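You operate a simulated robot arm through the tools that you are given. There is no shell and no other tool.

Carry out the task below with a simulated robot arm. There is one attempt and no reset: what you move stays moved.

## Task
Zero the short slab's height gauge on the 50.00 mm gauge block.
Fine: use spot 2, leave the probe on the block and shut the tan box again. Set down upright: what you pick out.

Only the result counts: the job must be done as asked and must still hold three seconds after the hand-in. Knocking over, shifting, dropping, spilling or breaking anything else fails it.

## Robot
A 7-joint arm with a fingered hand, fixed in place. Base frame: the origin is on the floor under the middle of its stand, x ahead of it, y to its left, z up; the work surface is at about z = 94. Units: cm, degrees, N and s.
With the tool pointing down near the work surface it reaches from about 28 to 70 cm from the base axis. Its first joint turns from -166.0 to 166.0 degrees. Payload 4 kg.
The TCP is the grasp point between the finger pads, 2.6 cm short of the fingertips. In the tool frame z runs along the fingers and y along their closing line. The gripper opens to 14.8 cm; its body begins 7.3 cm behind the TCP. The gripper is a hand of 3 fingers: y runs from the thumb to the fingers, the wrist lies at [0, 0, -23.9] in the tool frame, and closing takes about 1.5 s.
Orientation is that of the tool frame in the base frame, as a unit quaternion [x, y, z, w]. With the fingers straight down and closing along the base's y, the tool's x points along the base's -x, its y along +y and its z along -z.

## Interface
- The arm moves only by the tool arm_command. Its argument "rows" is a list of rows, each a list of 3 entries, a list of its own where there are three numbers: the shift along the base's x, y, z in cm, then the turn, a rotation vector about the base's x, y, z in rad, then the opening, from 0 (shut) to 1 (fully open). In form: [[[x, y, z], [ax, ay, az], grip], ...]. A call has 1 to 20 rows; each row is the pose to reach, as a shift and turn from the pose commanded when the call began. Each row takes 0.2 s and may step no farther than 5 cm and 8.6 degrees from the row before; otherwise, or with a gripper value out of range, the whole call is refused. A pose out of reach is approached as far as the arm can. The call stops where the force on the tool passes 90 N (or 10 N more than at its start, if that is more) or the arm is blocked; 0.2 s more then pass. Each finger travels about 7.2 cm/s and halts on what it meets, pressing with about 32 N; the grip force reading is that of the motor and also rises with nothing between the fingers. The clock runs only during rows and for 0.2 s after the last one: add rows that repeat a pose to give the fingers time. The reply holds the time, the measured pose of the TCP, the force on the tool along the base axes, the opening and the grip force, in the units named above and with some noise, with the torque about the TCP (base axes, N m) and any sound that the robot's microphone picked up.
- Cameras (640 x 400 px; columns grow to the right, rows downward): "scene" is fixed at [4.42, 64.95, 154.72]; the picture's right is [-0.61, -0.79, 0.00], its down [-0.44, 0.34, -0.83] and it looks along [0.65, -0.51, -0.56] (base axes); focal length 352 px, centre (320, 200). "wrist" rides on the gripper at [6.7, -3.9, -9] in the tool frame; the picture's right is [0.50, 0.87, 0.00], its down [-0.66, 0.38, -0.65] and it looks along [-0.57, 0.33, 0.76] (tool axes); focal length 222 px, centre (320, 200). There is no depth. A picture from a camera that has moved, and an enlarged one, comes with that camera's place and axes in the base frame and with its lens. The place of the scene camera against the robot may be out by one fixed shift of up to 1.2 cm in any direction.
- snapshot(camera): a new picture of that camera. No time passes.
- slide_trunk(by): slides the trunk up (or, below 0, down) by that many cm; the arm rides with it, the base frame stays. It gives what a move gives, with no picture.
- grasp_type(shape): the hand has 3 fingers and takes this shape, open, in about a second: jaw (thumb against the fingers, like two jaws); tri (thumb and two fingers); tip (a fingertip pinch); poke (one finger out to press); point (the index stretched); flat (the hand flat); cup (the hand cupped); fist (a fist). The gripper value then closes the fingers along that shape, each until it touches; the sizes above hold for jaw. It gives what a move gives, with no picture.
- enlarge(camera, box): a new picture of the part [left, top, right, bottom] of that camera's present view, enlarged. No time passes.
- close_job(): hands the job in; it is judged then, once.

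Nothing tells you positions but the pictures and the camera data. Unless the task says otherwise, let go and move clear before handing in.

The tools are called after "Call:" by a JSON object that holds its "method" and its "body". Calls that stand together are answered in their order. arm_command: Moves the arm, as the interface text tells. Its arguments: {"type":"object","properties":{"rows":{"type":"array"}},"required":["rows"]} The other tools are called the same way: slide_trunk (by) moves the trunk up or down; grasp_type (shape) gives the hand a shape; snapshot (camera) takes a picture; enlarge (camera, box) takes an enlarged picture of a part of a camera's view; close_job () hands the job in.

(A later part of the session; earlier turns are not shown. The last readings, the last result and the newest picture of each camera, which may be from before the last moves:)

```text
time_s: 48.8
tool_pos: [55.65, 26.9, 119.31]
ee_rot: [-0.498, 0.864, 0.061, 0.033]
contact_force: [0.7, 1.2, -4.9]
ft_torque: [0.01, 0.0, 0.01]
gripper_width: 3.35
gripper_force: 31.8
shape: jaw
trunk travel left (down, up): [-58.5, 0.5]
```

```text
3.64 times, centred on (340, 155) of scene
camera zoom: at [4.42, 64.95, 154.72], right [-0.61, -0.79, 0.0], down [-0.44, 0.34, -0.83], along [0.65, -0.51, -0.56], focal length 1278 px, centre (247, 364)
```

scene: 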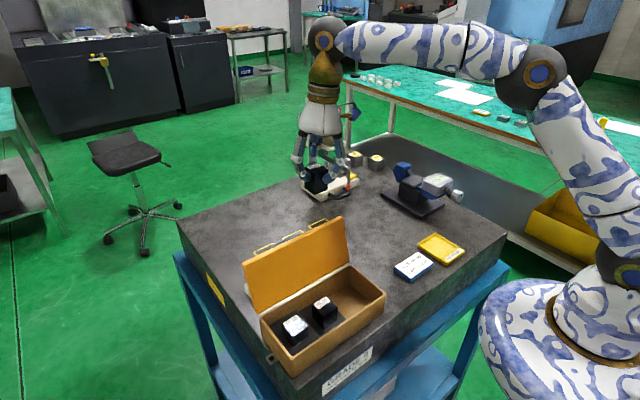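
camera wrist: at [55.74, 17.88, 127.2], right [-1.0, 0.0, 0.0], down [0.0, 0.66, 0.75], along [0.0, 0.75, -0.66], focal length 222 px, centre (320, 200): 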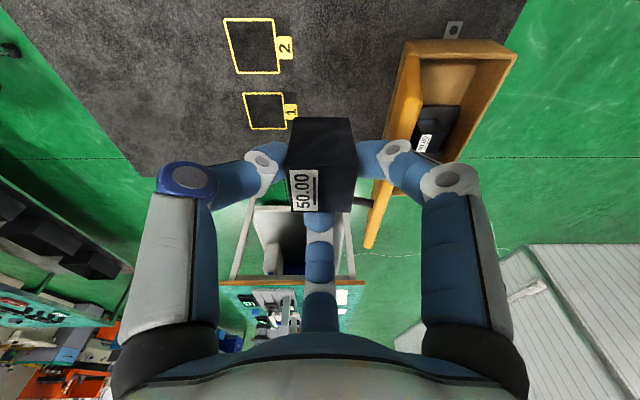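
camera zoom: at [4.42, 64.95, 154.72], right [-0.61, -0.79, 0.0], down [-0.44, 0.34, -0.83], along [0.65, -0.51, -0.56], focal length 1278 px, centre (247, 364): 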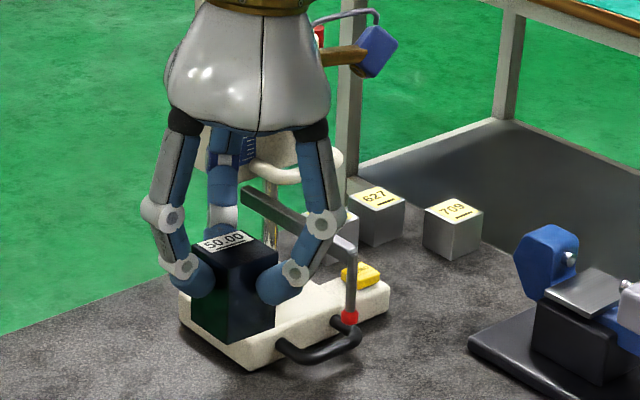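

Spot 2 is centred at (64.1, 26.45) and about 5.8 cm square, and the block hangs about 0.3 cm toward -y from the TCP. I'll carry it over spot 2 and stop a little above the slab.

Call:
{"method": "arm_command", "body": {"rows": [[[0.6, 0, -2.5], [0, 0, 0], 0], [[1.2, 0, -5], [0, 0, 0], 0], [[2, 0, -7.5], [0, 0, 0], 0], [[3, 0, -10], [0, 0, 0], 0], [[4.5, -0.1, -12.5], [0, 0, 0], 0], [[6, -0.1, -14.5], [0, 0, 0], 0], [[7.5, -0.15, -16], [0, 0, 0], 0], [[8.45, -0.15, -17.3], [0, 0, 0], 0], [[8.45, -0.15, -17.3], [0, 0, 0], 0]]}}

Call:
{"method": "snapshot", "body": {"camera": "wrist"}}

Call:
{"method": "enlarge", "body": {"camera": "wrist", "box": [240, 60, 400, 230]}}

Call:
{"method": "enlarge", "body": {"camera": "scene", "box": [250, 160, 370, 270]}}

```text
time_s: 50.8
tool_pos: [64.08, 26.77, 102.11]
ee_rot: [-0.499, 0.864, 0.061, 0.033]
contact_force: [-0.5, -0.2, -5.0]
ft_torque: [-0.02, 0.01, 0.01]
gripper_width: 3.28
gripper_force: 32.5
shape: jaw
trunk travel left (down, up): [-58.5, 0.5]
```

```text
taken
camera wrist: at [64.25, 17.66, 109.93], right [-1.0, 0.0, 0.0], down [0.0, 0.66, 0.75], along [0.0, 0.75, -0.66], focal length 222 px, centre (320, 200)
```

wrist: 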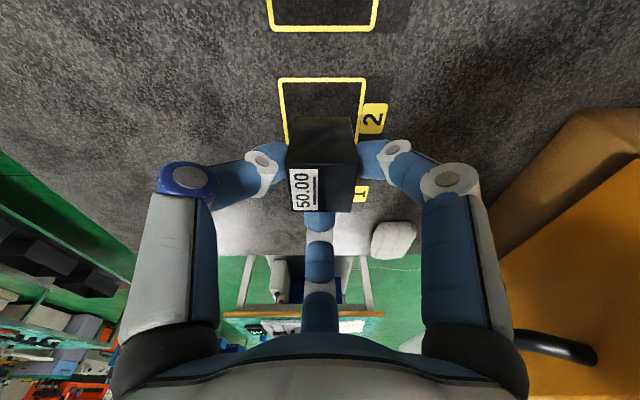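

```text
2.35 times, centred on (320, 145) of wrist
camera zoom: at [64.25, 17.66, 109.93], right [-1.0, 0.0, 0.0], down [0.0, 0.66, 0.75], along [0.0, 0.75, -0.66], focal length 523 px, centre (320, 329)
```

zoom: 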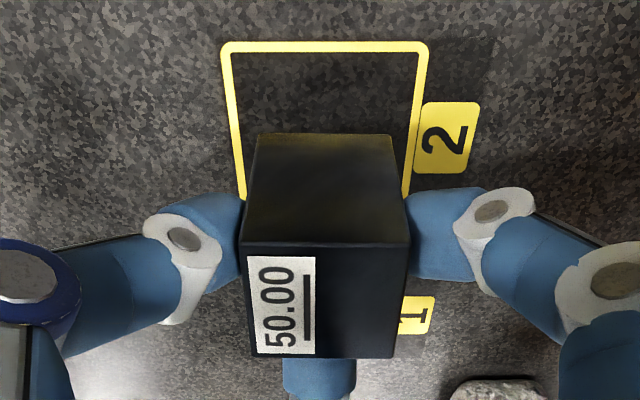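

```text
3.64 times, centred on (310, 215) of scene
camera zoom: at [4.42, 64.95, 154.72], right [-0.61, -0.79, 0.0], down [-0.44, 0.34, -0.83], along [0.65, -0.51, -0.56], focal length 1278 px, centre (356, 146)
```

zoom: 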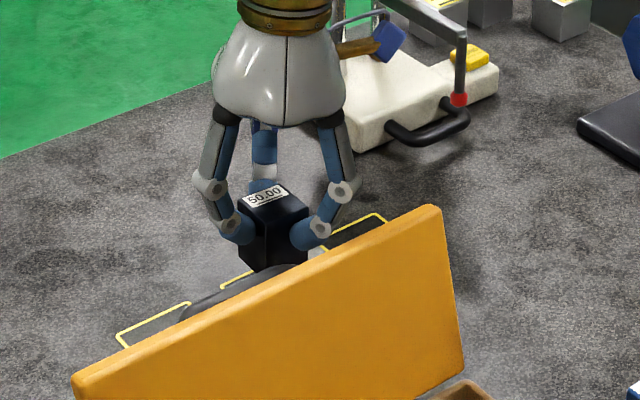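

The block is centred over spot 2 to within about 1 mm. I'll lower it gently until it touches the slab.

Call:
{"method": "arm_command", "body": {"rows": [[[0, -0.05, -0.6], [0, 0, 0], 0], [[0, -0.05, -1.2], [0, 0, 0], 0], [[0, -0.05, -1.7], [0, 0, 0], 0], [[0, -0.05, -2.1], [0, 0, 0], 0], [[0, -0.05, -2.3], [0, 0, 0], 0]]}}

Call:
{"method": "enlarge", "body": {"camera": "wrist", "box": [240, 60, 400, 230]}}

```text
time_s: 52.0
tool_pos: [64.12, 26.54, 99.69]
ee_rot: [-0.498, 0.864, 0.062, 0.033]
contact_force: [-0.6, 0.8, -4.3]
ft_torque: [0.02, -0.02, 0.0]
gripper_width: 3.28
gripper_force: 31.9
shape: jaw
trunk travel left (down, up): [-58.5, 0.5]
```

```text
2.35 times, centred on (320, 145) of wrist
camera zoom: at [64.24, 17.57, 107.59], right [-1.0, 0.0, 0.0], down [0.0, 0.66, 0.75], along [0.0, 0.75, -0.66], focal length 523 px, centre (320, 329)
```

zoom: 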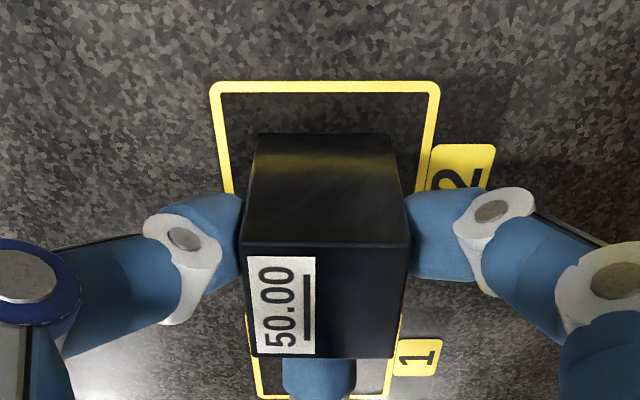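

Call:
{"method": "arm_command", "body": {"rows": [[[0, 0, -0.1], [0, 0, 0], 0], [[0, 0, -0.2], [0, 0, 0], 0], [[0, 0, -0.2], [0, 0, 0], 0]]}}

```text
time_s: 52.8
tool_pos: [64.06, 26.71, 99.63]
ee_rot: [-0.498, 0.864, 0.062, 0.033]
contact_force: [0.1, -0.5, -4.5]
ft_torque: [0.02, 0.02, -0.01]
gripper_width: 3.3
gripper_force: 32.4
shape: jaw
trunk travel left (down, up): [-58.5, 0.5]
```

The block is still just off the slab, since the load still reads its full weight. I'll go down a little further.

Call:
{"method": "arm_command", "body": {"rows": [[[0, 0, -0.1], [0, 0, 0], 0], [[0, 0, -0.2], [0, 0, 0], 0], [[0, 0, -0.2], [0, 0, 0], 0]]}}

```text
time_s: 53.6
tool_pos: [64.14, 26.69, 99.38]
ee_rot: [-0.499, 0.864, 0.061, 0.033]
contact_force: [0.0, -0.5, -5.3]
ft_torque: [0.01, 0.01, 0.03]
gripper_width: 3.3
gripper_force: 32.1
shape: jaw
trunk travel left (down, up): [-58.5, 0.5]
```

Call:
{"method": "arm_command", "body": {"rows": [[[0, 0, -0.1], [0, 0, 0], 0], [[0, 0, -0.2], [0, 0, 0], 0], [[0, 0, -0.2], [0, 0, 0], 0]]}}

Call:
{"method": "enlarge", "body": {"camera": "wrist", "box": [240, 60, 400, 230]}}

```text
time_s: 54.4
tool_pos: [64.12, 26.65, 99.28]
ee_rot: [-0.499, 0.864, 0.061, 0.034]
contact_force: [0.2, 1.2, 2.3]
ft_torque: [-0.03, -0.07, 0.01]
gripper_width: 3.26
gripper_force: 31.9
shape: jaw
trunk travel left (down, up): [-58.5, 0.5]
```

```text
2.35 times, centred on (320, 145) of wrist
camera zoom: at [64.16, 17.56, 107.14], right [-1.0, 0.0, 0.0], down [0.0, 0.66, 0.75], along [0.0, 0.75, -0.66], focal length 523 px, centre (320, 329)
```

zoom: 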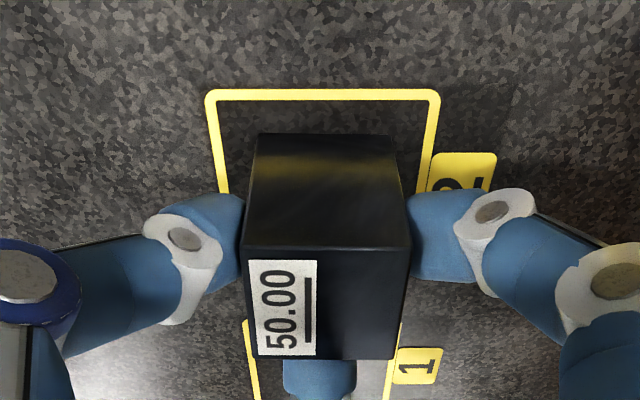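

The block has touched down, centred on spot 2 at about (64.0, 26.4). I'll open the fingers and rise straight up.

Call:
{"method": "arm_command", "body": {"rows": [[[0, 0, 0], [0, 0, 0], 0.25], [[0, 0, 0], [0, 0, 0], 0.3], [[0, 0, 0], [0, 0, 0], 0.4], [[0, 0, 0], [0, 0, 0], 0.4], [[0, 0, 0], [0, 0, 0], 0.4]]}}

Call:
{"method": "enlarge", "body": {"camera": "wrist", "box": [220, 60, 420, 260]}}

```text
time_s: 55.6
tool_pos: [64.04, 26.59, 99.2]
ee_rot: [-0.498, 0.864, 0.06, 0.034]
contact_force: [0.3, 0.1, -0.2]
ft_torque: [0.03, 0.02, -0.05]
gripper_width: 5.89
gripper_force: 0.1
shape: jaw
trunk travel left (down, up): [-58.5, 0.5]
```

```text
2.00 times, centred on (320, 160) of wrist
camera zoom: at [64.16, 17.52, 107.1], right [-1.0, 0.0, 0.0], down [0.0, 0.66, 0.75], along [0.0, 0.75, -0.66], focal length 444 px, centre (320, 280)
```

zoom: 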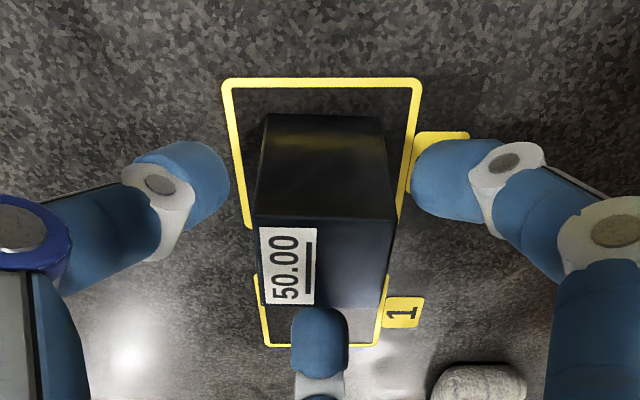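

The block stands upright on spot 2. I'll rise clear and move toward the open lid, turning so a single finger faces -x, to measure the handle before closing the box.

Call:
{"method": "arm_command", "body": {"rows": [[[0, 0, 1], [0, 0, 0], 0.4], [[0, 0, 2.5], [0, 0, 0], 0.4], [[0, 0, 4.5], [0, 0, 0], 0.4], [[0, 0, 7], [0, 0, 0], 0.4], [[0, 0, 9], [0, 0, 0], 0.4]]}}

Call:
{"method": "snapshot", "body": {"camera": "wrist"}}

Call:
{"method": "arm_command", "body": {"rows": [[[-2, 1.5, 2], [-0.027, 0.007, -0.105], 0.3], [[-4, 3, 4], [-0.055, 0.015, -0.209], 0.3], [[-6, 4.5, 6], [-0.082, 0.022, -0.314], 0.25], [[-8, 6, 7.5], [-0.109, 0.029, -0.418], 0.25], [[-10, 7.5, 8.5], [-0.1366, 0.0366, -0.5226], 0.25], [[-10.7, 8.5, 8.5], [-0.1366, 0.0366, -0.5226], 0.25]]}}

Call:
{"method": "snapshot", "body": {"camera": "wrist"}}

Call:
{"method": "snapshot", "body": {"camera": "scene"}}

```text
time_s: 56.8
tool_pos: [64.25, 26.86, 108.32]
ee_rot: [-0.498, 0.864, 0.06, 0.033]
contact_force: [0.0, 0.7, 0.3]
ft_torque: [0.02, 0.01, 0.0]
gripper_width: 5.88
gripper_force: 0.0
shape: jaw
trunk travel left (down, up): [-58.5, 0.5]
```

```text
taken
camera wrist: at [64.27, 17.7, 116.17], right [-1.0, 0.0, 0.0], down [0.0, 0.66, 0.75], along [0.0, 0.75, -0.66], focal length 222 px, centre (320, 200)
```

wrist: 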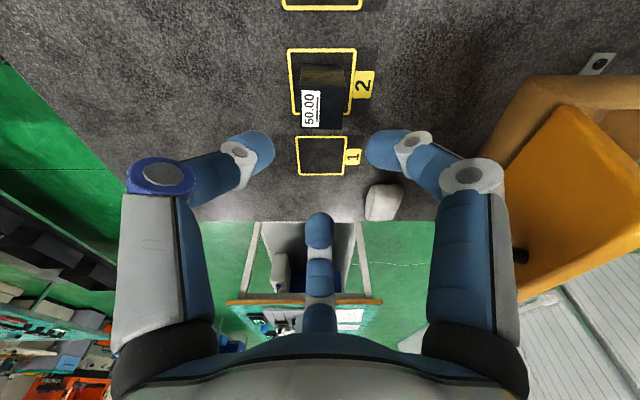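

```text
time_s: 58.2
tool_pos: [53.13, 35.18, 116.75]
ee_rot: [-0.258, 0.966, 0.0, -0.001]
contact_force: [0.8, -0.4, -0.4]
ft_torque: [0.02, 0.02, -0.01]
gripper_width: 3.77
gripper_force: 0.1
shape: jaw
trunk travel left (down, up): [-58.5, 0.5]
```

```text
taken
camera wrist: at [49.47, 28.33, 125.79], right [-0.87, 0.5, 0.0], down [0.38, 0.65, 0.65], along [0.33, 0.57, -0.76], focal length 222 px, centre (320, 200)
```

wrist: 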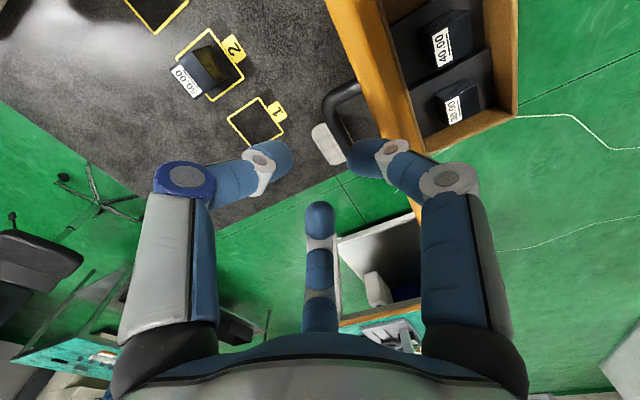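

```text
taken
```

scene: 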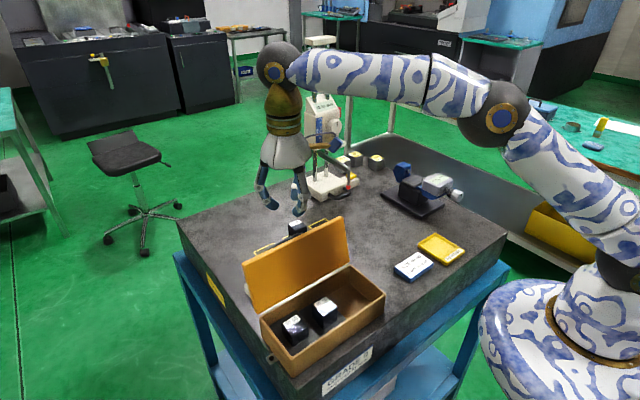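

The block stands on spot 2 and the hand is near the lid handle. I'll enlarge to locate the handle bar.

Call:
{"method": "enlarge", "body": {"camera": "wrist", "box": [240, 0, 440, 240]}}

Call:
{"method": "enlarge", "body": {"camera": "wrist", "box": [150, 0, 300, 150]}}

Call:
{"method": "enlarge", "body": {"camera": "scene", "box": [220, 120, 400, 300]}}

```text
1.67 times, centred on (340, 120) of wrist
camera zoom: at [49.47, 28.33, 125.79], right [-0.87, 0.5, 0.0], down [0.38, 0.65, 0.65], along [0.33, 0.57, -0.76], focal length 370 px, centre (287, 333)
```

zoom: 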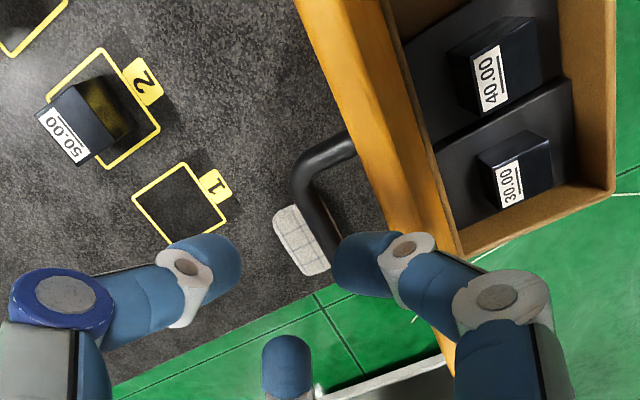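

```text
2.67 times, centred on (225, 75) of wrist
camera zoom: at [49.47, 28.33, 125.79], right [-0.87, 0.5, 0.0], down [0.38, 0.65, 0.65], along [0.33, 0.57, -0.76], focal length 592 px, centre (573, 533)
```

zoom: 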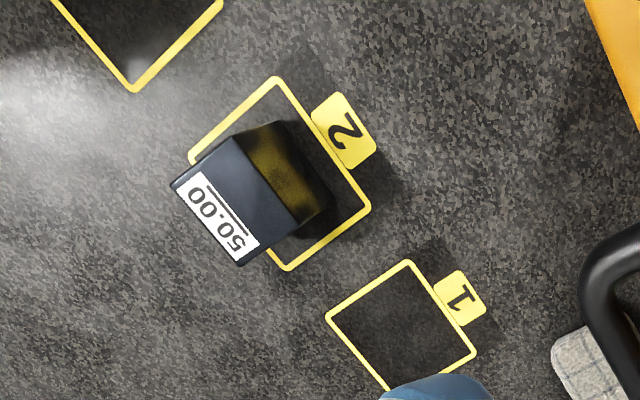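

```text
2.22 times, centred on (310, 210) of scene
camera zoom: at [4.42, 64.95, 154.72], right [-0.61, -0.79, 0.0], down [-0.44, 0.34, -0.83], along [0.65, -0.51, -0.56], focal length 781 px, centre (342, 178)
```

zoom: 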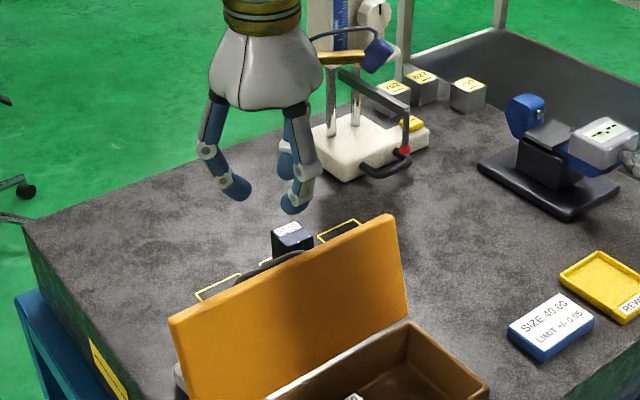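

Block 50.00 sits squarely on spot 2. To close the lid gently, I'll straddle its free edge (about x=48.1, z=111) beside the handle, with one finger inside and two outside, and walk it down.

Call:
{"method": "arm_command", "body": {"rows": [[[-0.8, -1.3, 0], [0, 0, 0], 0.34], [[-1.6, -2.6, 0], [0, 0, 0], 0.34], [[-2.4, -4, 0], [0, 0, 0], 0.34], [[-3.3, -5.4, 0], [0, 0, 0], 0.34], [[-4.1, -6.7, 0], [0, 0, 0], 0.34], [[-4.1, -6.7, -1], [0, 0, 0], 0.34]]}}

Call:
{"method": "snapshot", "body": {"camera": "wrist"}}

Call:
{"method": "enlarge", "body": {"camera": "scene", "box": [220, 120, 400, 300]}}

```text
time_s: 59.6
tool_pos: [49.15, 28.39, 115.85]
ee_rot: [-0.258, 0.966, 0.001, -0.001]
contact_force: [-0.7, 0.4, 0.0]
ft_torque: [-0.01, -0.01, -0.04]
gripper_width: 4.99
gripper_force: 0.1
shape: jaw
trunk travel left (down, up): [-58.5, 0.5]
```

```text
taken
camera wrist: at [45.34, 21.59, 124.75], right [-0.87, 0.5, 0.0], down [0.38, 0.65, 0.65], along [0.33, 0.57, -0.76], focal length 222 px, centre (320, 200)
```

wrist: 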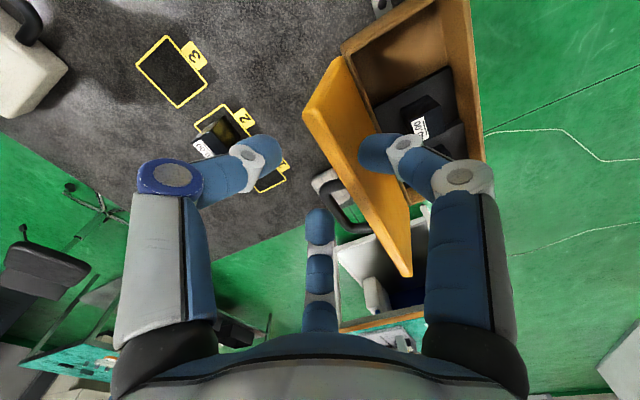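

```text
2.22 times, centred on (310, 210) of scene
camera zoom: at [4.42, 64.95, 154.72], right [-0.61, -0.79, 0.0], down [-0.44, 0.34, -0.83], along [0.65, -0.51, -0.56], focal length 781 px, centre (342, 178)
```

zoom: 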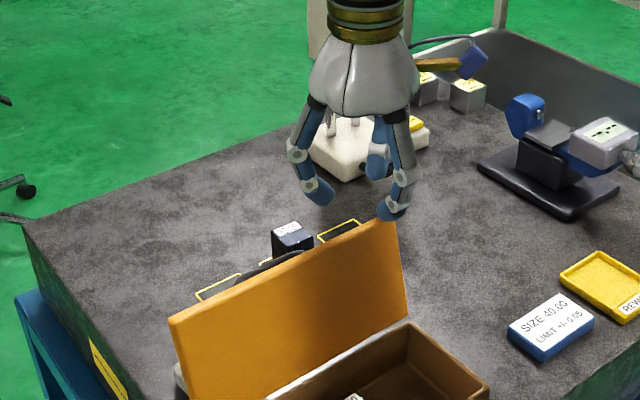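

The lid's free edge lies between the -x finger and the two +x fingers. I'll lower the hand about 4 cm to straddle it.

Call:
{"method": "arm_command", "body": {"rows": [[[0, 0, -1.2], [0, 0, 0], 0.34], [[0, 0, -2.4], [0, 0, 0], 0.34], [[0, 0, -3.4], [0, 0, 0], 0.34], [[0, 0, -4.2], [0, 0, 0], 0.34]]}}

Call:
{"method": "enlarge", "body": {"camera": "wrist", "box": [220, 40, 460, 290]}}

Call:
{"method": "enlarge", "body": {"camera": "scene", "box": [220, 150, 400, 330]}}

```text
time_s: 60.6
tool_pos: [49.18, 28.5, 111.48]
ee_rot: [-0.258, 0.966, 0.001, -0.002]
contact_force: [0.4, 0.4, 0.0]
ft_torque: [-0.02, 0.0, 0.01]
gripper_width: 5.01
gripper_force: 0.1
shape: jaw
trunk travel left (down, up): [-58.5, 0.5]
```

```text
1.60 times, centred on (340, 165) of wrist
camera zoom: at [45.38, 21.68, 120.49], right [-0.87, 0.5, 0.0], down [0.38, 0.65, 0.65], along [0.33, 0.57, -0.76], focal length 355 px, centre (288, 256)
```

zoom: 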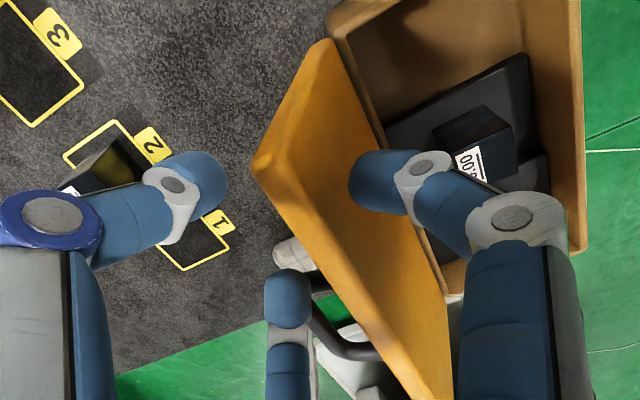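

```text
2.22 times, centred on (310, 240) of scene
camera zoom: at [4.42, 64.95, 154.72], right [-0.61, -0.79, 0.0], down [-0.44, 0.34, -0.83], along [0.65, -0.51, -0.56], focal length 781 px, centre (342, 111)
```

zoom: 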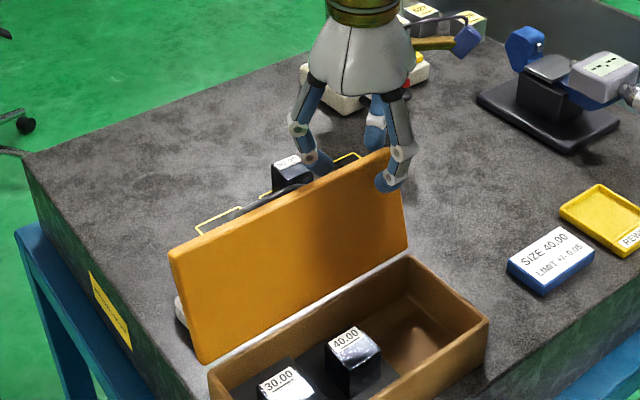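

The hand straddles the lid edge with no contact. I'll push slowly toward -x past vertical.

Call:
{"method": "arm_command", "body": {"rows": [[[-0.7, 0, 0], [0, 0, 0], 0.34], [[-1.4, 0, 0], [0, 0, 0], 0.34], [[-2.0, 0, 0], [0, 0, 0], 0.34], [[-2.6, 0, 0], [0, 0, 0], 0.34], [[-3.2, 0, 0], [0, 0, 0], 0.34], [[-3.2, 0, 0], [0, 0, 0], 0.34]]}}

Call:
{"method": "enlarge", "body": {"camera": "wrist", "box": [220, 40, 460, 290]}}

Call:
{"method": "enlarge", "body": {"camera": "scene", "box": [220, 150, 400, 330]}}

```text
time_s: 62.0
tool_pos: [46.2, 28.46, 111.54]
ee_rot: [-0.259, 0.966, 0.0, 0.0]
contact_force: [0.3, 0.9, 0.5]
ft_torque: [0.03, 0.0, 0.01]
gripper_width: 5.01
gripper_force: 0.1
shape: jaw
trunk travel left (down, up): [-58.5, 0.5]
```

```text
1.60 times, centred on (340, 165) of wrist
camera zoom: at [42.3, 21.68, 120.56], right [-0.87, 0.5, 0.0], down [0.38, 0.65, 0.65], along [0.32, 0.57, -0.76], focal length 355 px, centre (288, 256)
```

zoom: 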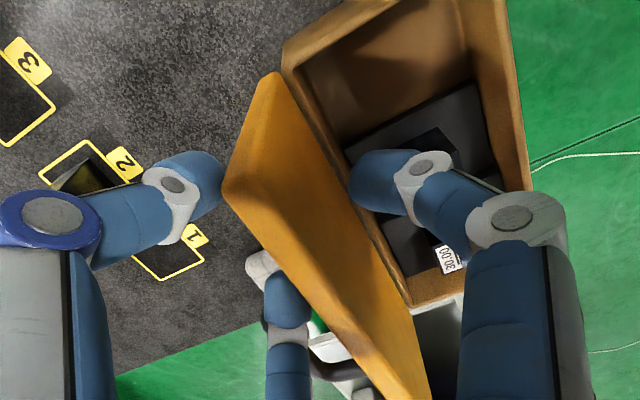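

```text
2.22 times, centred on (310, 240) of scene
camera zoom: at [4.42, 64.95, 154.72], right [-0.61, -0.79, 0.0], down [-0.44, 0.34, -0.83], along [0.65, -0.51, -0.56], focal length 781 px, centre (342, 111)
```

zoom: 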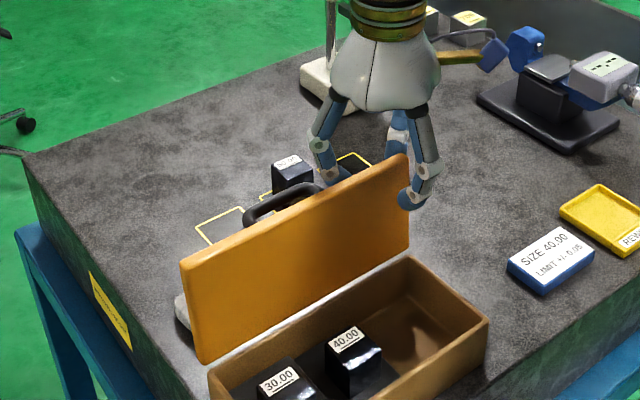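

The lid follows with almost no force and is near 97° now. I'll continue toward -x.

Call:
{"method": "arm_command", "body": {"rows": [[[-0.5, 0, 0], [0, 0, 0], 0.34], [[-1.0, 0, 0], [0, 0, 0], 0.34], [[-1.5, 0, 0], [0, 0, 0], 0.34], [[-2.0, 0, 0], [0, 0, 0], 0.34], [[-2.5, 0, 0], [0, 0, 0], 0.34], [[-2.5, 0, 0], [0, 0, 0], 0.34]]}}

Call:
{"method": "enlarge", "body": {"camera": "wrist", "box": [220, 40, 460, 290]}}

Call:
{"method": "enlarge", "body": {"camera": "scene", "box": [220, 150, 400, 330]}}

```text
time_s: 63.4
tool_pos: [43.49, 28.45, 111.55]
ee_rot: [-0.26, 0.966, 0.0, -0.002]
contact_force: [-0.4, 0.4, 0.2]
ft_torque: [-0.04, 0.0, 0.04]
gripper_width: 5.03
gripper_force: 0.1
shape: jaw
trunk travel left (down, up): [-58.5, 0.5]
```

```text
1.60 times, centred on (340, 165) of wrist
camera zoom: at [39.77, 21.62, 120.5], right [-0.87, 0.5, 0.0], down [0.38, 0.65, 0.65], along [0.32, 0.57, -0.76], focal length 355 px, centre (288, 256)
```

zoom: 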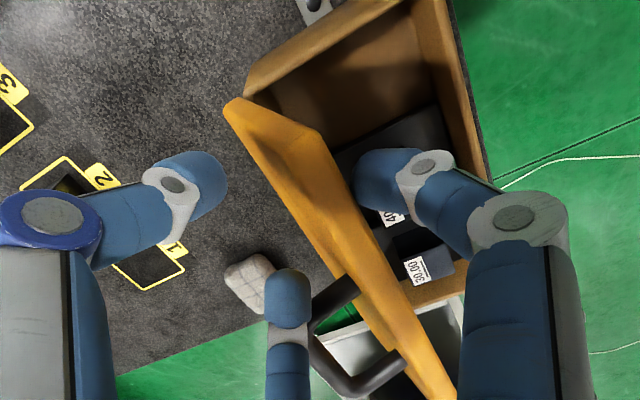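

```text
2.22 times, centred on (310, 240) of scene
camera zoom: at [4.42, 64.95, 154.72], right [-0.61, -0.79, 0.0], down [-0.44, 0.34, -0.83], along [0.65, -0.51, -0.56], focal length 781 px, centre (342, 111)
```

zoom: 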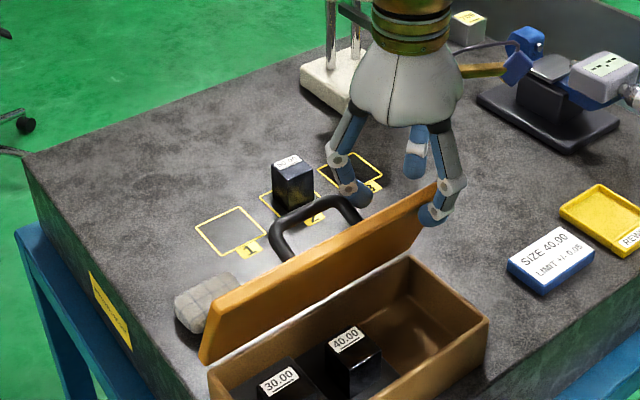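

The lid has passed vertical and now rests lightly against the -x finger. I'll lower it by moving -x and down along its arc.

Call:
{"method": "arm_command", "body": {"rows": [[[-0.6, 0, -0.3], [0, 0, 0], 0.34], [[-1.3, 0, -0.6], [0, 0, 0], 0.34], [[-2.0, 0, -1.1], [0, 0, 0], 0.34], [[-2.8, 0, -1.6], [0, 0, 0], 0.34], [[-3.5, 0, -2.1], [0, 0, 0], 0.34], [[-3.5, 0, -2.1], [0, 0, 0], 0.34]]}}

Call:
{"method": "enlarge", "body": {"camera": "wrist", "box": [220, 40, 460, 290]}}

Call:
{"method": "enlarge", "body": {"camera": "scene", "box": [220, 150, 400, 330]}}

```text
time_s: 64.8
tool_pos: [40.09, 28.41, 109.41]
ee_rot: [-0.26, 0.966, 0.001, -0.001]
contact_force: [0.9, -1.4, 0.3]
ft_torque: [0.06, -0.08, -0.07]
gripper_width: 5.03
gripper_force: 0.1
shape: jaw
trunk travel left (down, up): [-58.5, 0.5]
```

```text
1.60 times, centred on (340, 165) of wrist
camera zoom: at [36.2, 21.59, 118.39], right [-0.87, 0.5, 0.0], down [0.38, 0.65, 0.65], along [0.33, 0.57, -0.76], focal length 355 px, centre (288, 256)
```

zoom: 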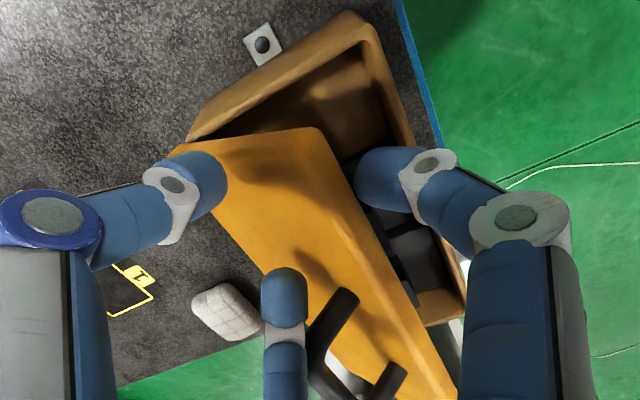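

```text
2.22 times, centred on (310, 240) of scene
camera zoom: at [4.42, 64.95, 154.72], right [-0.61, -0.79, 0.0], down [-0.44, 0.34, -0.83], along [0.65, -0.51, -0.56], focal length 781 px, centre (342, 111)
```

zoom: 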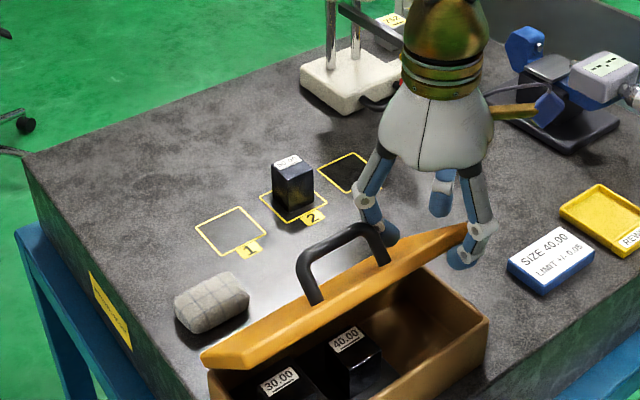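

The lid rests at about 40° on the front finger. I'll widen the hand while shifting +x so the front finger stays put, keeping the rear fingers off the lid top.

Call:
{"method": "arm_command", "body": {"rows": [[[0.3, -0.3, 0], [0, 0, 0], 0.39], [[0.8, -0.7, 0], [0, 0, 0], 0.455], [[1.3, -0.7, 0], [0, 0, 0], 0.52], [[1.8, -0.7, 0], [0, 0, 0], 0.585], [[2.3, -0.7, 0], [0, 0, 0], 0.65], [[2.4, -0.7, 0], [0, 0, 0], 0.67], [[2.4, -0.7, 0], [0, 0, 0], 0.67]]}}

Call:
{"method": "enlarge", "body": {"camera": "wrist", "box": [180, 40, 480, 290]}}

Call:
{"method": "enlarge", "body": {"camera": "scene", "box": [220, 170, 420, 350]}}

```text
time_s: 66.4
tool_pos: [42.42, 27.78, 109.57]
ee_rot: [-0.258, 0.966, 0.001, -0.001]
contact_force: [-1.5, 0.2, 1.4]
ft_torque: [0.0, 0.1, -0.02]
gripper_width: 10.0
gripper_force: 0.1
shape: jaw
trunk travel left (down, up): [-58.5, 0.5]
```

```text
1.60 times, centred on (330, 165) of wrist
camera zoom: at [38.53, 20.86, 118.49], right [-0.87, 0.5, 0.0], down [0.38, 0.65, 0.65], along [0.33, 0.57, -0.76], focal length 355 px, centre (304, 256)
```

zoom: 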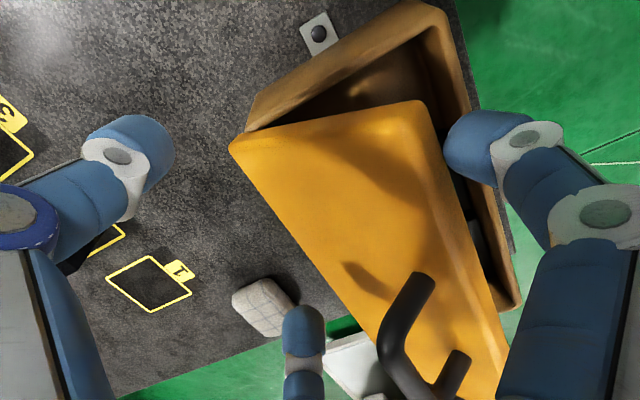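

```text
2.22 times, centred on (320, 260) of scene
camera zoom: at [4.42, 64.95, 154.72], right [-0.61, -0.79, 0.0], down [-0.44, 0.34, -0.83], along [0.65, -0.51, -0.56], focal length 781 px, centre (320, 67)
```

zoom: 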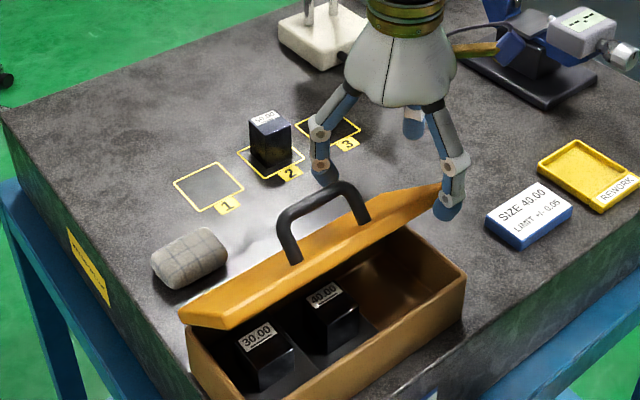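

The front finger still holds the lid, and the rear fingers are clear of it. I'll keep lowering in small steps.

Call:
{"method": "arm_command", "body": {"rows": [[[-0.4, 0, -0.6], [0, 0, 0], 0.67], [[-0.8, 0, -1.2], [0, 0, 0], 0.67], [[-1.2, 0, -1.8], [0, 0, 0], 0.67], [[-1.6, 0, -2.4], [0, 0, 0], 0.67], [[-1.9, 0, -3.0], [0, 0, 0], 0.67], [[-2.2, 0, -3.6], [0, 0, 0], 0.67], [[-2.2, 0, -3.6], [0, 0, 0], 0.67]]}}

Call:
{"method": "enlarge", "body": {"camera": "wrist", "box": [180, 40, 480, 290]}}

Call:
{"method": "enlarge", "body": {"camera": "scene", "box": [220, 190, 420, 370]}}

```text
time_s: 68.0
tool_pos: [40.25, 27.66, 105.75]
ee_rot: [-0.258, 0.966, 0.0, -0.002]
contact_force: [-2.4, 0.1, 0.1]
ft_torque: [0.02, 0.03, 0.0]
gripper_width: 10.01
gripper_force: 0.0
shape: jaw
trunk travel left (down, up): [-58.5, 0.5]
```

```text
1.60 times, centred on (330, 165) of wrist
camera zoom: at [36.39, 20.88, 114.85], right [-0.87, 0.5, 0.0], down [0.38, 0.66, 0.65], along [0.32, 0.57, -0.76], focal length 355 px, centre (304, 256)
```

zoom: 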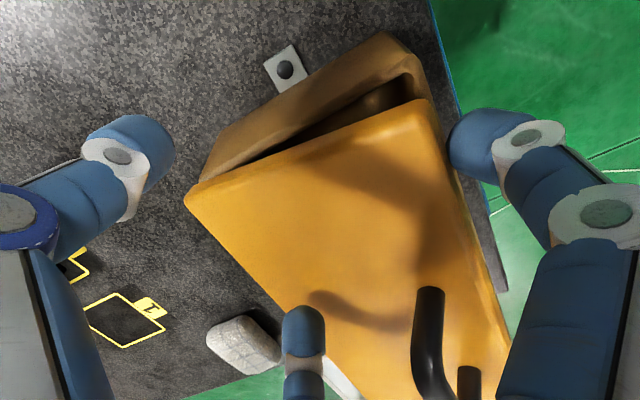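

```text
2.22 times, centred on (320, 280) of scene
camera zoom: at [4.42, 64.95, 154.72], right [-0.61, -0.79, 0.0], down [-0.44, 0.34, -0.83], along [0.65, -0.51, -0.56], focal length 781 px, centre (320, 22)
```

zoom: 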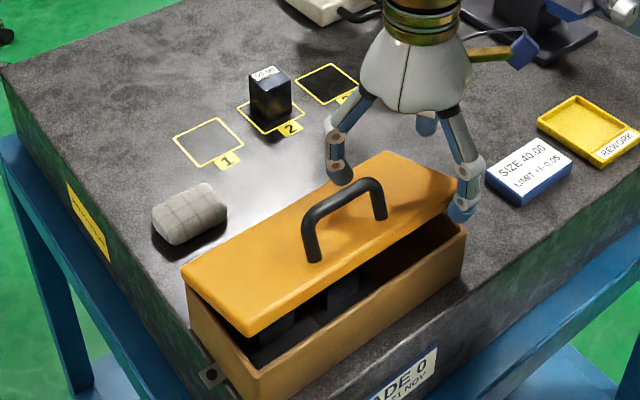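

The lid is nearly shut at about 18°. I'll ease the front finger away toward -x so the lid settles.

Call:
{"method": "arm_command", "body": {"rows": [[[-0.25, 0, -0.3], [0, 0, 0], 0.67], [[-0.45, 0, -0.5], [0, 0, 0], 0.67], [[-0.65, 0, -0.6], [0, 0, 0], 0.67], [[-0.85, 0, -0.6], [0, 0, 0], 0.68], [[-1.1, 0, -0.5], [0, 0, 0], 0.7], [[-1.4, 0, -0.3], [0, 0, 0], 0.72], [[-1.4, 0, 0], [0, 0, 0], 0.75]]}}

Call:
{"method": "enlarge", "body": {"camera": "wrist", "box": [180, 40, 480, 290]}}

Call:
{"method": "enlarge", "body": {"camera": "scene", "box": [220, 190, 420, 370]}}

```text
time_s: 69.6
tool_pos: [38.96, 27.62, 105.97]
ee_rot: [-0.259, 0.966, 0.0, -0.002]
contact_force: [-0.4, -0.2, 0.3]
ft_torque: [0.01, -0.02, -0.01]
gripper_width: 11.05
gripper_force: 0.1
shape: jaw
trunk travel left (down, up): [-58.5, 0.5]
```

```text
1.60 times, centred on (330, 165) of wrist
camera zoom: at [35.05, 20.89, 114.85], right [-0.87, 0.5, 0.0], down [0.38, 0.65, 0.65], along [0.33, 0.57, -0.76], focal length 355 px, centre (304, 256)
```

zoom: 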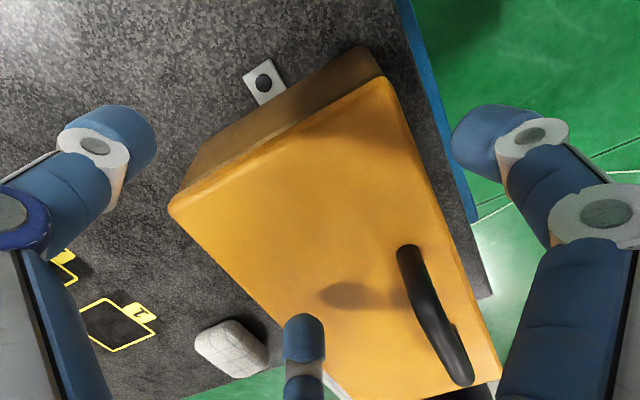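

```text
2.22 times, centred on (320, 280) of scene
camera zoom: at [4.42, 64.95, 154.72], right [-0.61, -0.79, 0.0], down [-0.44, 0.34, -0.83], along [0.65, -0.51, -0.56], focal length 781 px, centre (320, 22)
```

zoom: 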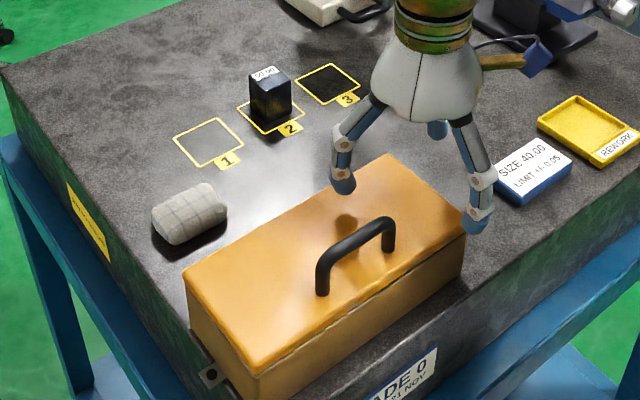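

The lid is shut again, and nothing else has moved. Next is the gauge: I'll rise, move toward -y, and turn the camera to look at it from the front.

Call:
{"method": "arm_command", "body": {"rows": [[[0, 0, 2.5], [0, 0, 0], 0.75], [[0, 0, 5.5], [0, 0, -0.1], 0.6], [[0, -1.5, 8.5], [0, 0, -0.2], 0.5], [[0, -3.5, 11.5], [0, 0, -0.32], 0.4], [[0.5, -6, 14], [0, 0, -0.44], 0.3], [[1, -8.5, 16], [0, 0, -0.56], 0.3], [[1.5, -11, 17], [0, 0, -0.68], 0.3], [[2, -13.5, 17], [0, 0, -0.8], 0.3], [[2, -16, 17], [0, 0, -0.92], 0.3], [[2, -18.5, 17], [0, 0, -1.0472], 0.3]]}}

Call:
{"method": "arm_command", "body": {"rows": [[[0, 0, 0], [0, -0.12, 0], 0.3], [[0, 0, 0], [0, -0.24, 0], 0.3], [[0, 0, 0], [0, -0.36, 0], 0.3], [[0, 0, 0], [0, -0.48, 0], 0.3]]}}

Call:
{"method": "snapshot", "body": {"camera": "wrist"}}

Call:
{"method": "snapshot", "body": {"camera": "scene"}}

```text
time_s: 71.8
tool_pos: [40.77, 9.16, 122.87]
ee_rot: [0.26, 0.966, 0.002, -0.001]
contact_force: [-0.4, 0.5, 0.0]
ft_torque: [-0.01, 0.03, 0.01]
gripper_width: 4.46
gripper_force: 0.0
shape: jaw
trunk travel left (down, up): [-58.5, 0.5]
```

```text
time_s: 72.8
tool_pos: [40.68, 9.24, 122.85]
ee_rot: [0.251, 0.938, 0.064, 0.23]
contact_force: [0.4, 0.5, -0.7]
ft_torque: [-0.02, 0.02, 0.03]
gripper_width: 4.47
gripper_force: 0.1
shape: jaw
trunk travel left (down, up): [-58.5, 0.5]
```

```text
taken
camera wrist: at [29.77, 9.16, 127.2], right [0.0, 1.0, 0.0], down [0.37, 0.0, 0.93], along [0.93, 0.0, -0.37], focal length 222 px, centre (320, 200)
```

wrist: 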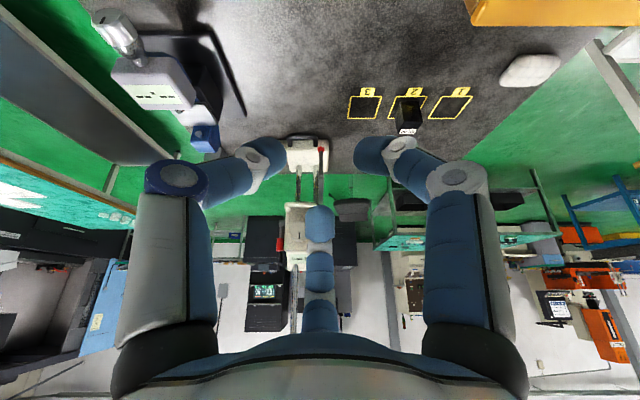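

```text
taken
```

scene: 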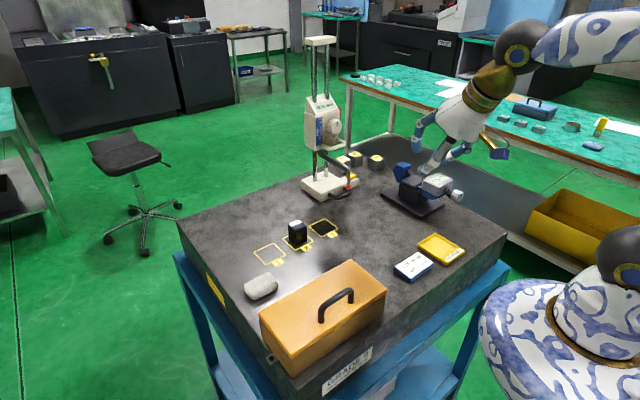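

The gauge is in view, upside down because of how the camera is mounted. I'll enlarge it from both cameras.

Call:
{"method": "enlarge", "body": {"camera": "wrist", "box": [250, 120, 360, 220]}}

Call:
{"method": "enlarge", "body": {"camera": "wrist", "box": [250, 180, 360, 330]}}

Call:
{"method": "enlarge", "body": {"camera": "scene", "box": [295, 80, 365, 150]}}

Call:
{"method": "enlarge", "body": {"camera": "scene", "box": [290, 145, 370, 215]}}

```text
4.00 times, centred on (305, 170) of wrist
camera zoom: at [29.77, 9.16, 127.2], right [0.0, 1.0, 0.0], down [0.37, 0.0, 0.93], along [0.93, 0.0, -0.37], focal length 888 px, centre (380, 320)
```

zoom: 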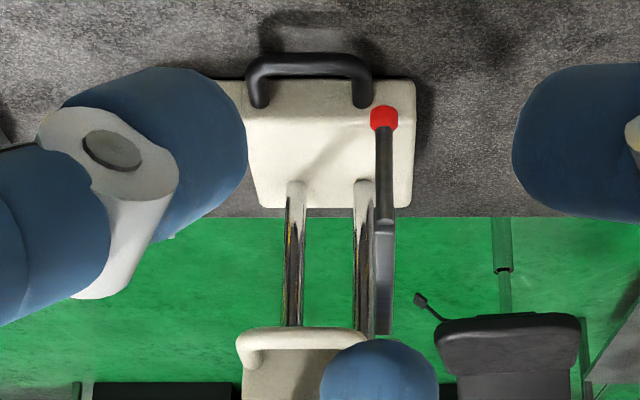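

```text
2.67 times, centred on (305, 255) of wrist
camera zoom: at [29.77, 9.16, 127.2], right [0.0, 1.0, 0.0], down [0.37, 0.0, 0.93], along [0.93, 0.0, -0.37], focal length 592 px, centre (360, 53)
```

zoom: 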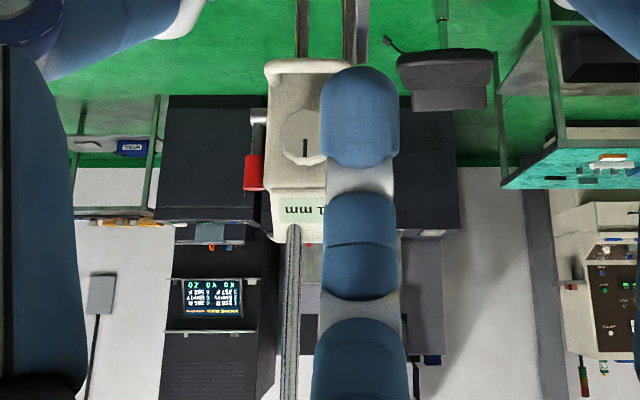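

```text
5.71 times, centred on (330, 115) of scene
camera zoom: at [4.42, 64.95, 154.72], right [-0.61, -0.79, 0.0], down [-0.44, 0.34, -0.83], along [0.65, -0.51, -0.56], focal length 2008 px, centre (263, 686)
```

zoom: 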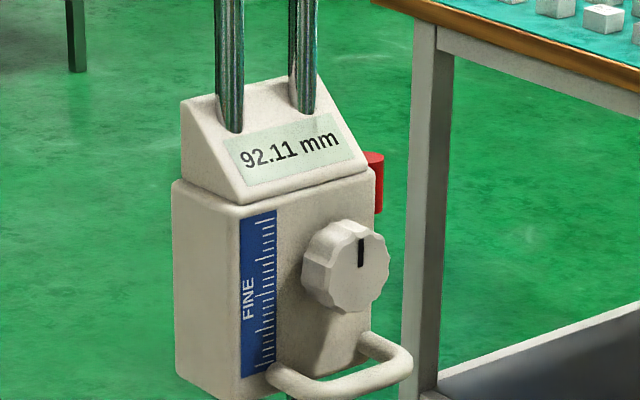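

```text
5.71 times, centred on (330, 180) of scene
camera zoom: at [4.42, 64.95, 154.72], right [-0.61, -0.79, 0.0], down [-0.44, 0.34, -0.83], along [0.65, -0.51, -0.56], focal length 2008 px, centre (263, 314)
```

zoom: 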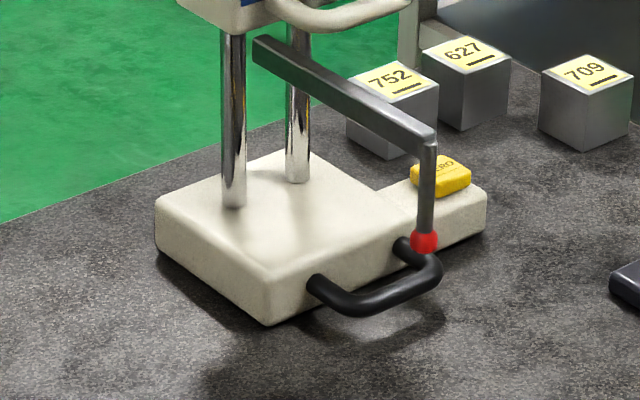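

I can read the gauge layout now: a black base handle on the -x side, the yellow ZERO pad on a base extension at -y, and a carriage with a loop handle, a FINE knob and a red lever on its -y side. The probe tip is near (64.1, 9.3), so the gauge must slide about 17 cm in +y. I'll get a closer view of the base handle.

Call:
{"method": "arm_command", "body": {"rows": [[[2, -0.8, -1.5], [0, 0.07, 0], 0.3], [[4, -1.6, -3], [0, 0.14, 0], 0.3], [[6, -2.4, -5], [0, 0.21, 0], 0.3], [[8, -3.2, -7], [0, 0.28, 0], 0.3], [[9.5, -4, -9], [0, 0.28, 0], 0.3]]}}

Call:
{"method": "snapshot", "body": {"camera": "wrist"}}

Call:
{"method": "enlarge", "body": {"camera": "wrist", "box": [230, 40, 410, 220]}}

Call:
{"method": "enlarge", "body": {"camera": "scene", "box": [300, 165, 370, 215]}}

```text
time_s: 74.0
tool_pos: [50.33, 5.14, 113.75]
ee_rot: [0.258, 0.961, 0.027, 0.095]
contact_force: [0.4, -0.2, 0.1]
ft_torque: [0.05, -0.01, 0.03]
gripper_width: 4.47
gripper_force: 0.0
shape: jaw
trunk travel left (down, up): [-58.5, 0.5]
```

```text
taken
camera wrist: at [41.06, 5.13, 121.04], right [0.0, 1.0, 0.0], down [0.61, 0.0, 0.79], along [0.79, 0.0, -0.61], focal length 222 px, centre (320, 200)
```

wrist: 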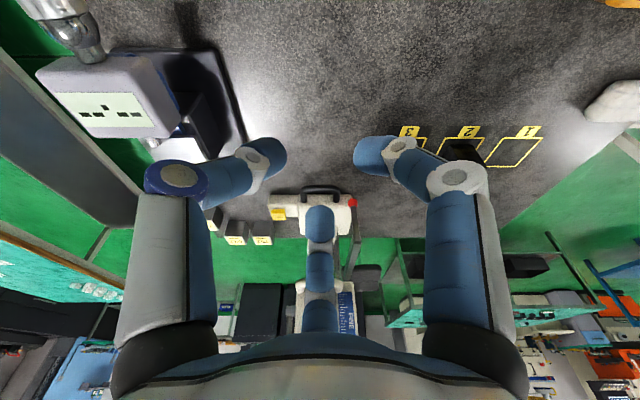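

```text
2.22 times, centred on (320, 130) of wrist
camera zoom: at [41.06, 5.13, 121.04], right [0.0, 1.0, 0.0], down [0.61, 0.0, 0.79], along [0.79, 0.0, -0.61], focal length 494 px, centre (320, 356)
```

zoom: 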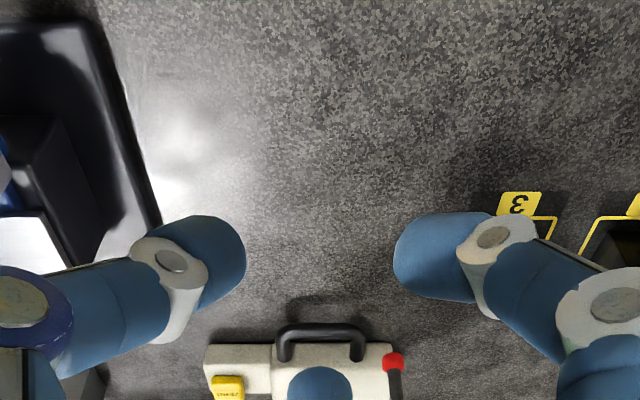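

```text
8.00 times, centred on (335, 190) of scene
camera zoom: at [4.42, 64.95, 154.72], right [-0.61, -0.79, 0.0], down [-0.44, 0.34, -0.83], along [0.65, -0.51, -0.56], focal length 2812 px, centre (200, 280)
```

zoom: 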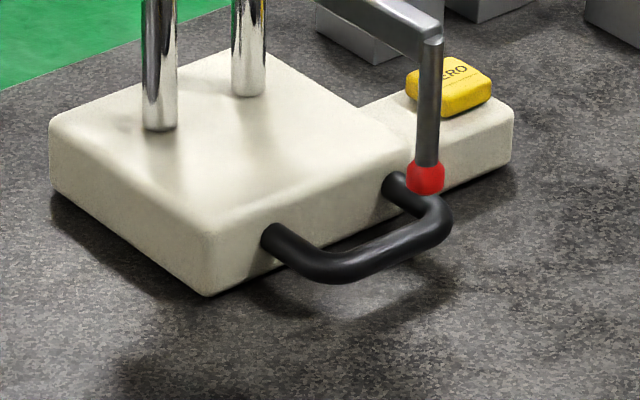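

The probe arm overhangs the base handle, so my hand would hit it if I gripped the handle from above. Pushing the base from its -y side with one fingertip looks safer, so I'll check the poke shape in free space here.

Call:
{"method": "grasp_type", "body": {"shape": "poke"}}

Call:
{"method": "snapshot", "body": {"camera": "wrist"}}

Call:
{"method": "enlarge", "body": {"camera": "scene", "box": [330, 80, 480, 230]}}

```text
time_s: 74.9
tool_pos: [50.36, 5.32, 113.85]
ee_rot: [0.258, 0.961, 0.027, 0.096]
contact_force: [1.0, 1.0, -0.7]
ft_torque: [-0.01, 0.02, -0.02]
gripper_width: 0.02
gripper_force: 0.0
shape: poke
trunk travel left (down, up): [-58.5, 0.5]
```

```text
taken
camera wrist: at [41.0, 5.16, 121.08], right [0.0, 1.0, 0.0], down [0.61, 0.0, 0.79], along [0.79, 0.0, -0.61], focal length 222 px, centre (320, 200)
```

wrist: 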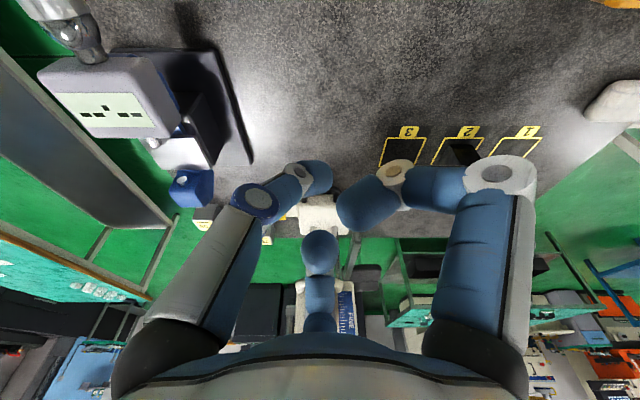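

```text
2.67 times, centred on (405, 155) of scene
camera zoom: at [4.42, 64.95, 154.72], right [-0.61, -0.79, 0.0], down [-0.44, 0.34, -0.83], along [0.65, -0.51, -0.56], focal length 937 px, centre (93, 320)
```

zoom: 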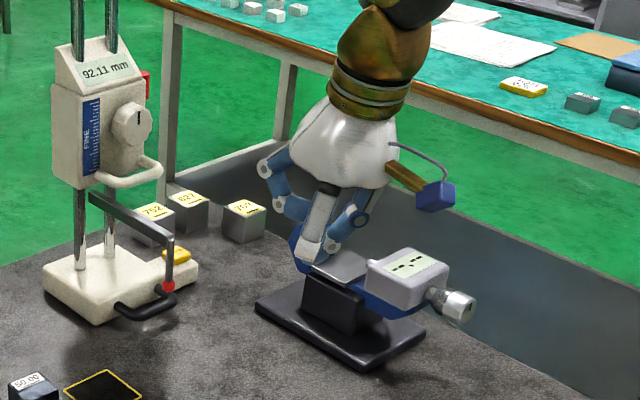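

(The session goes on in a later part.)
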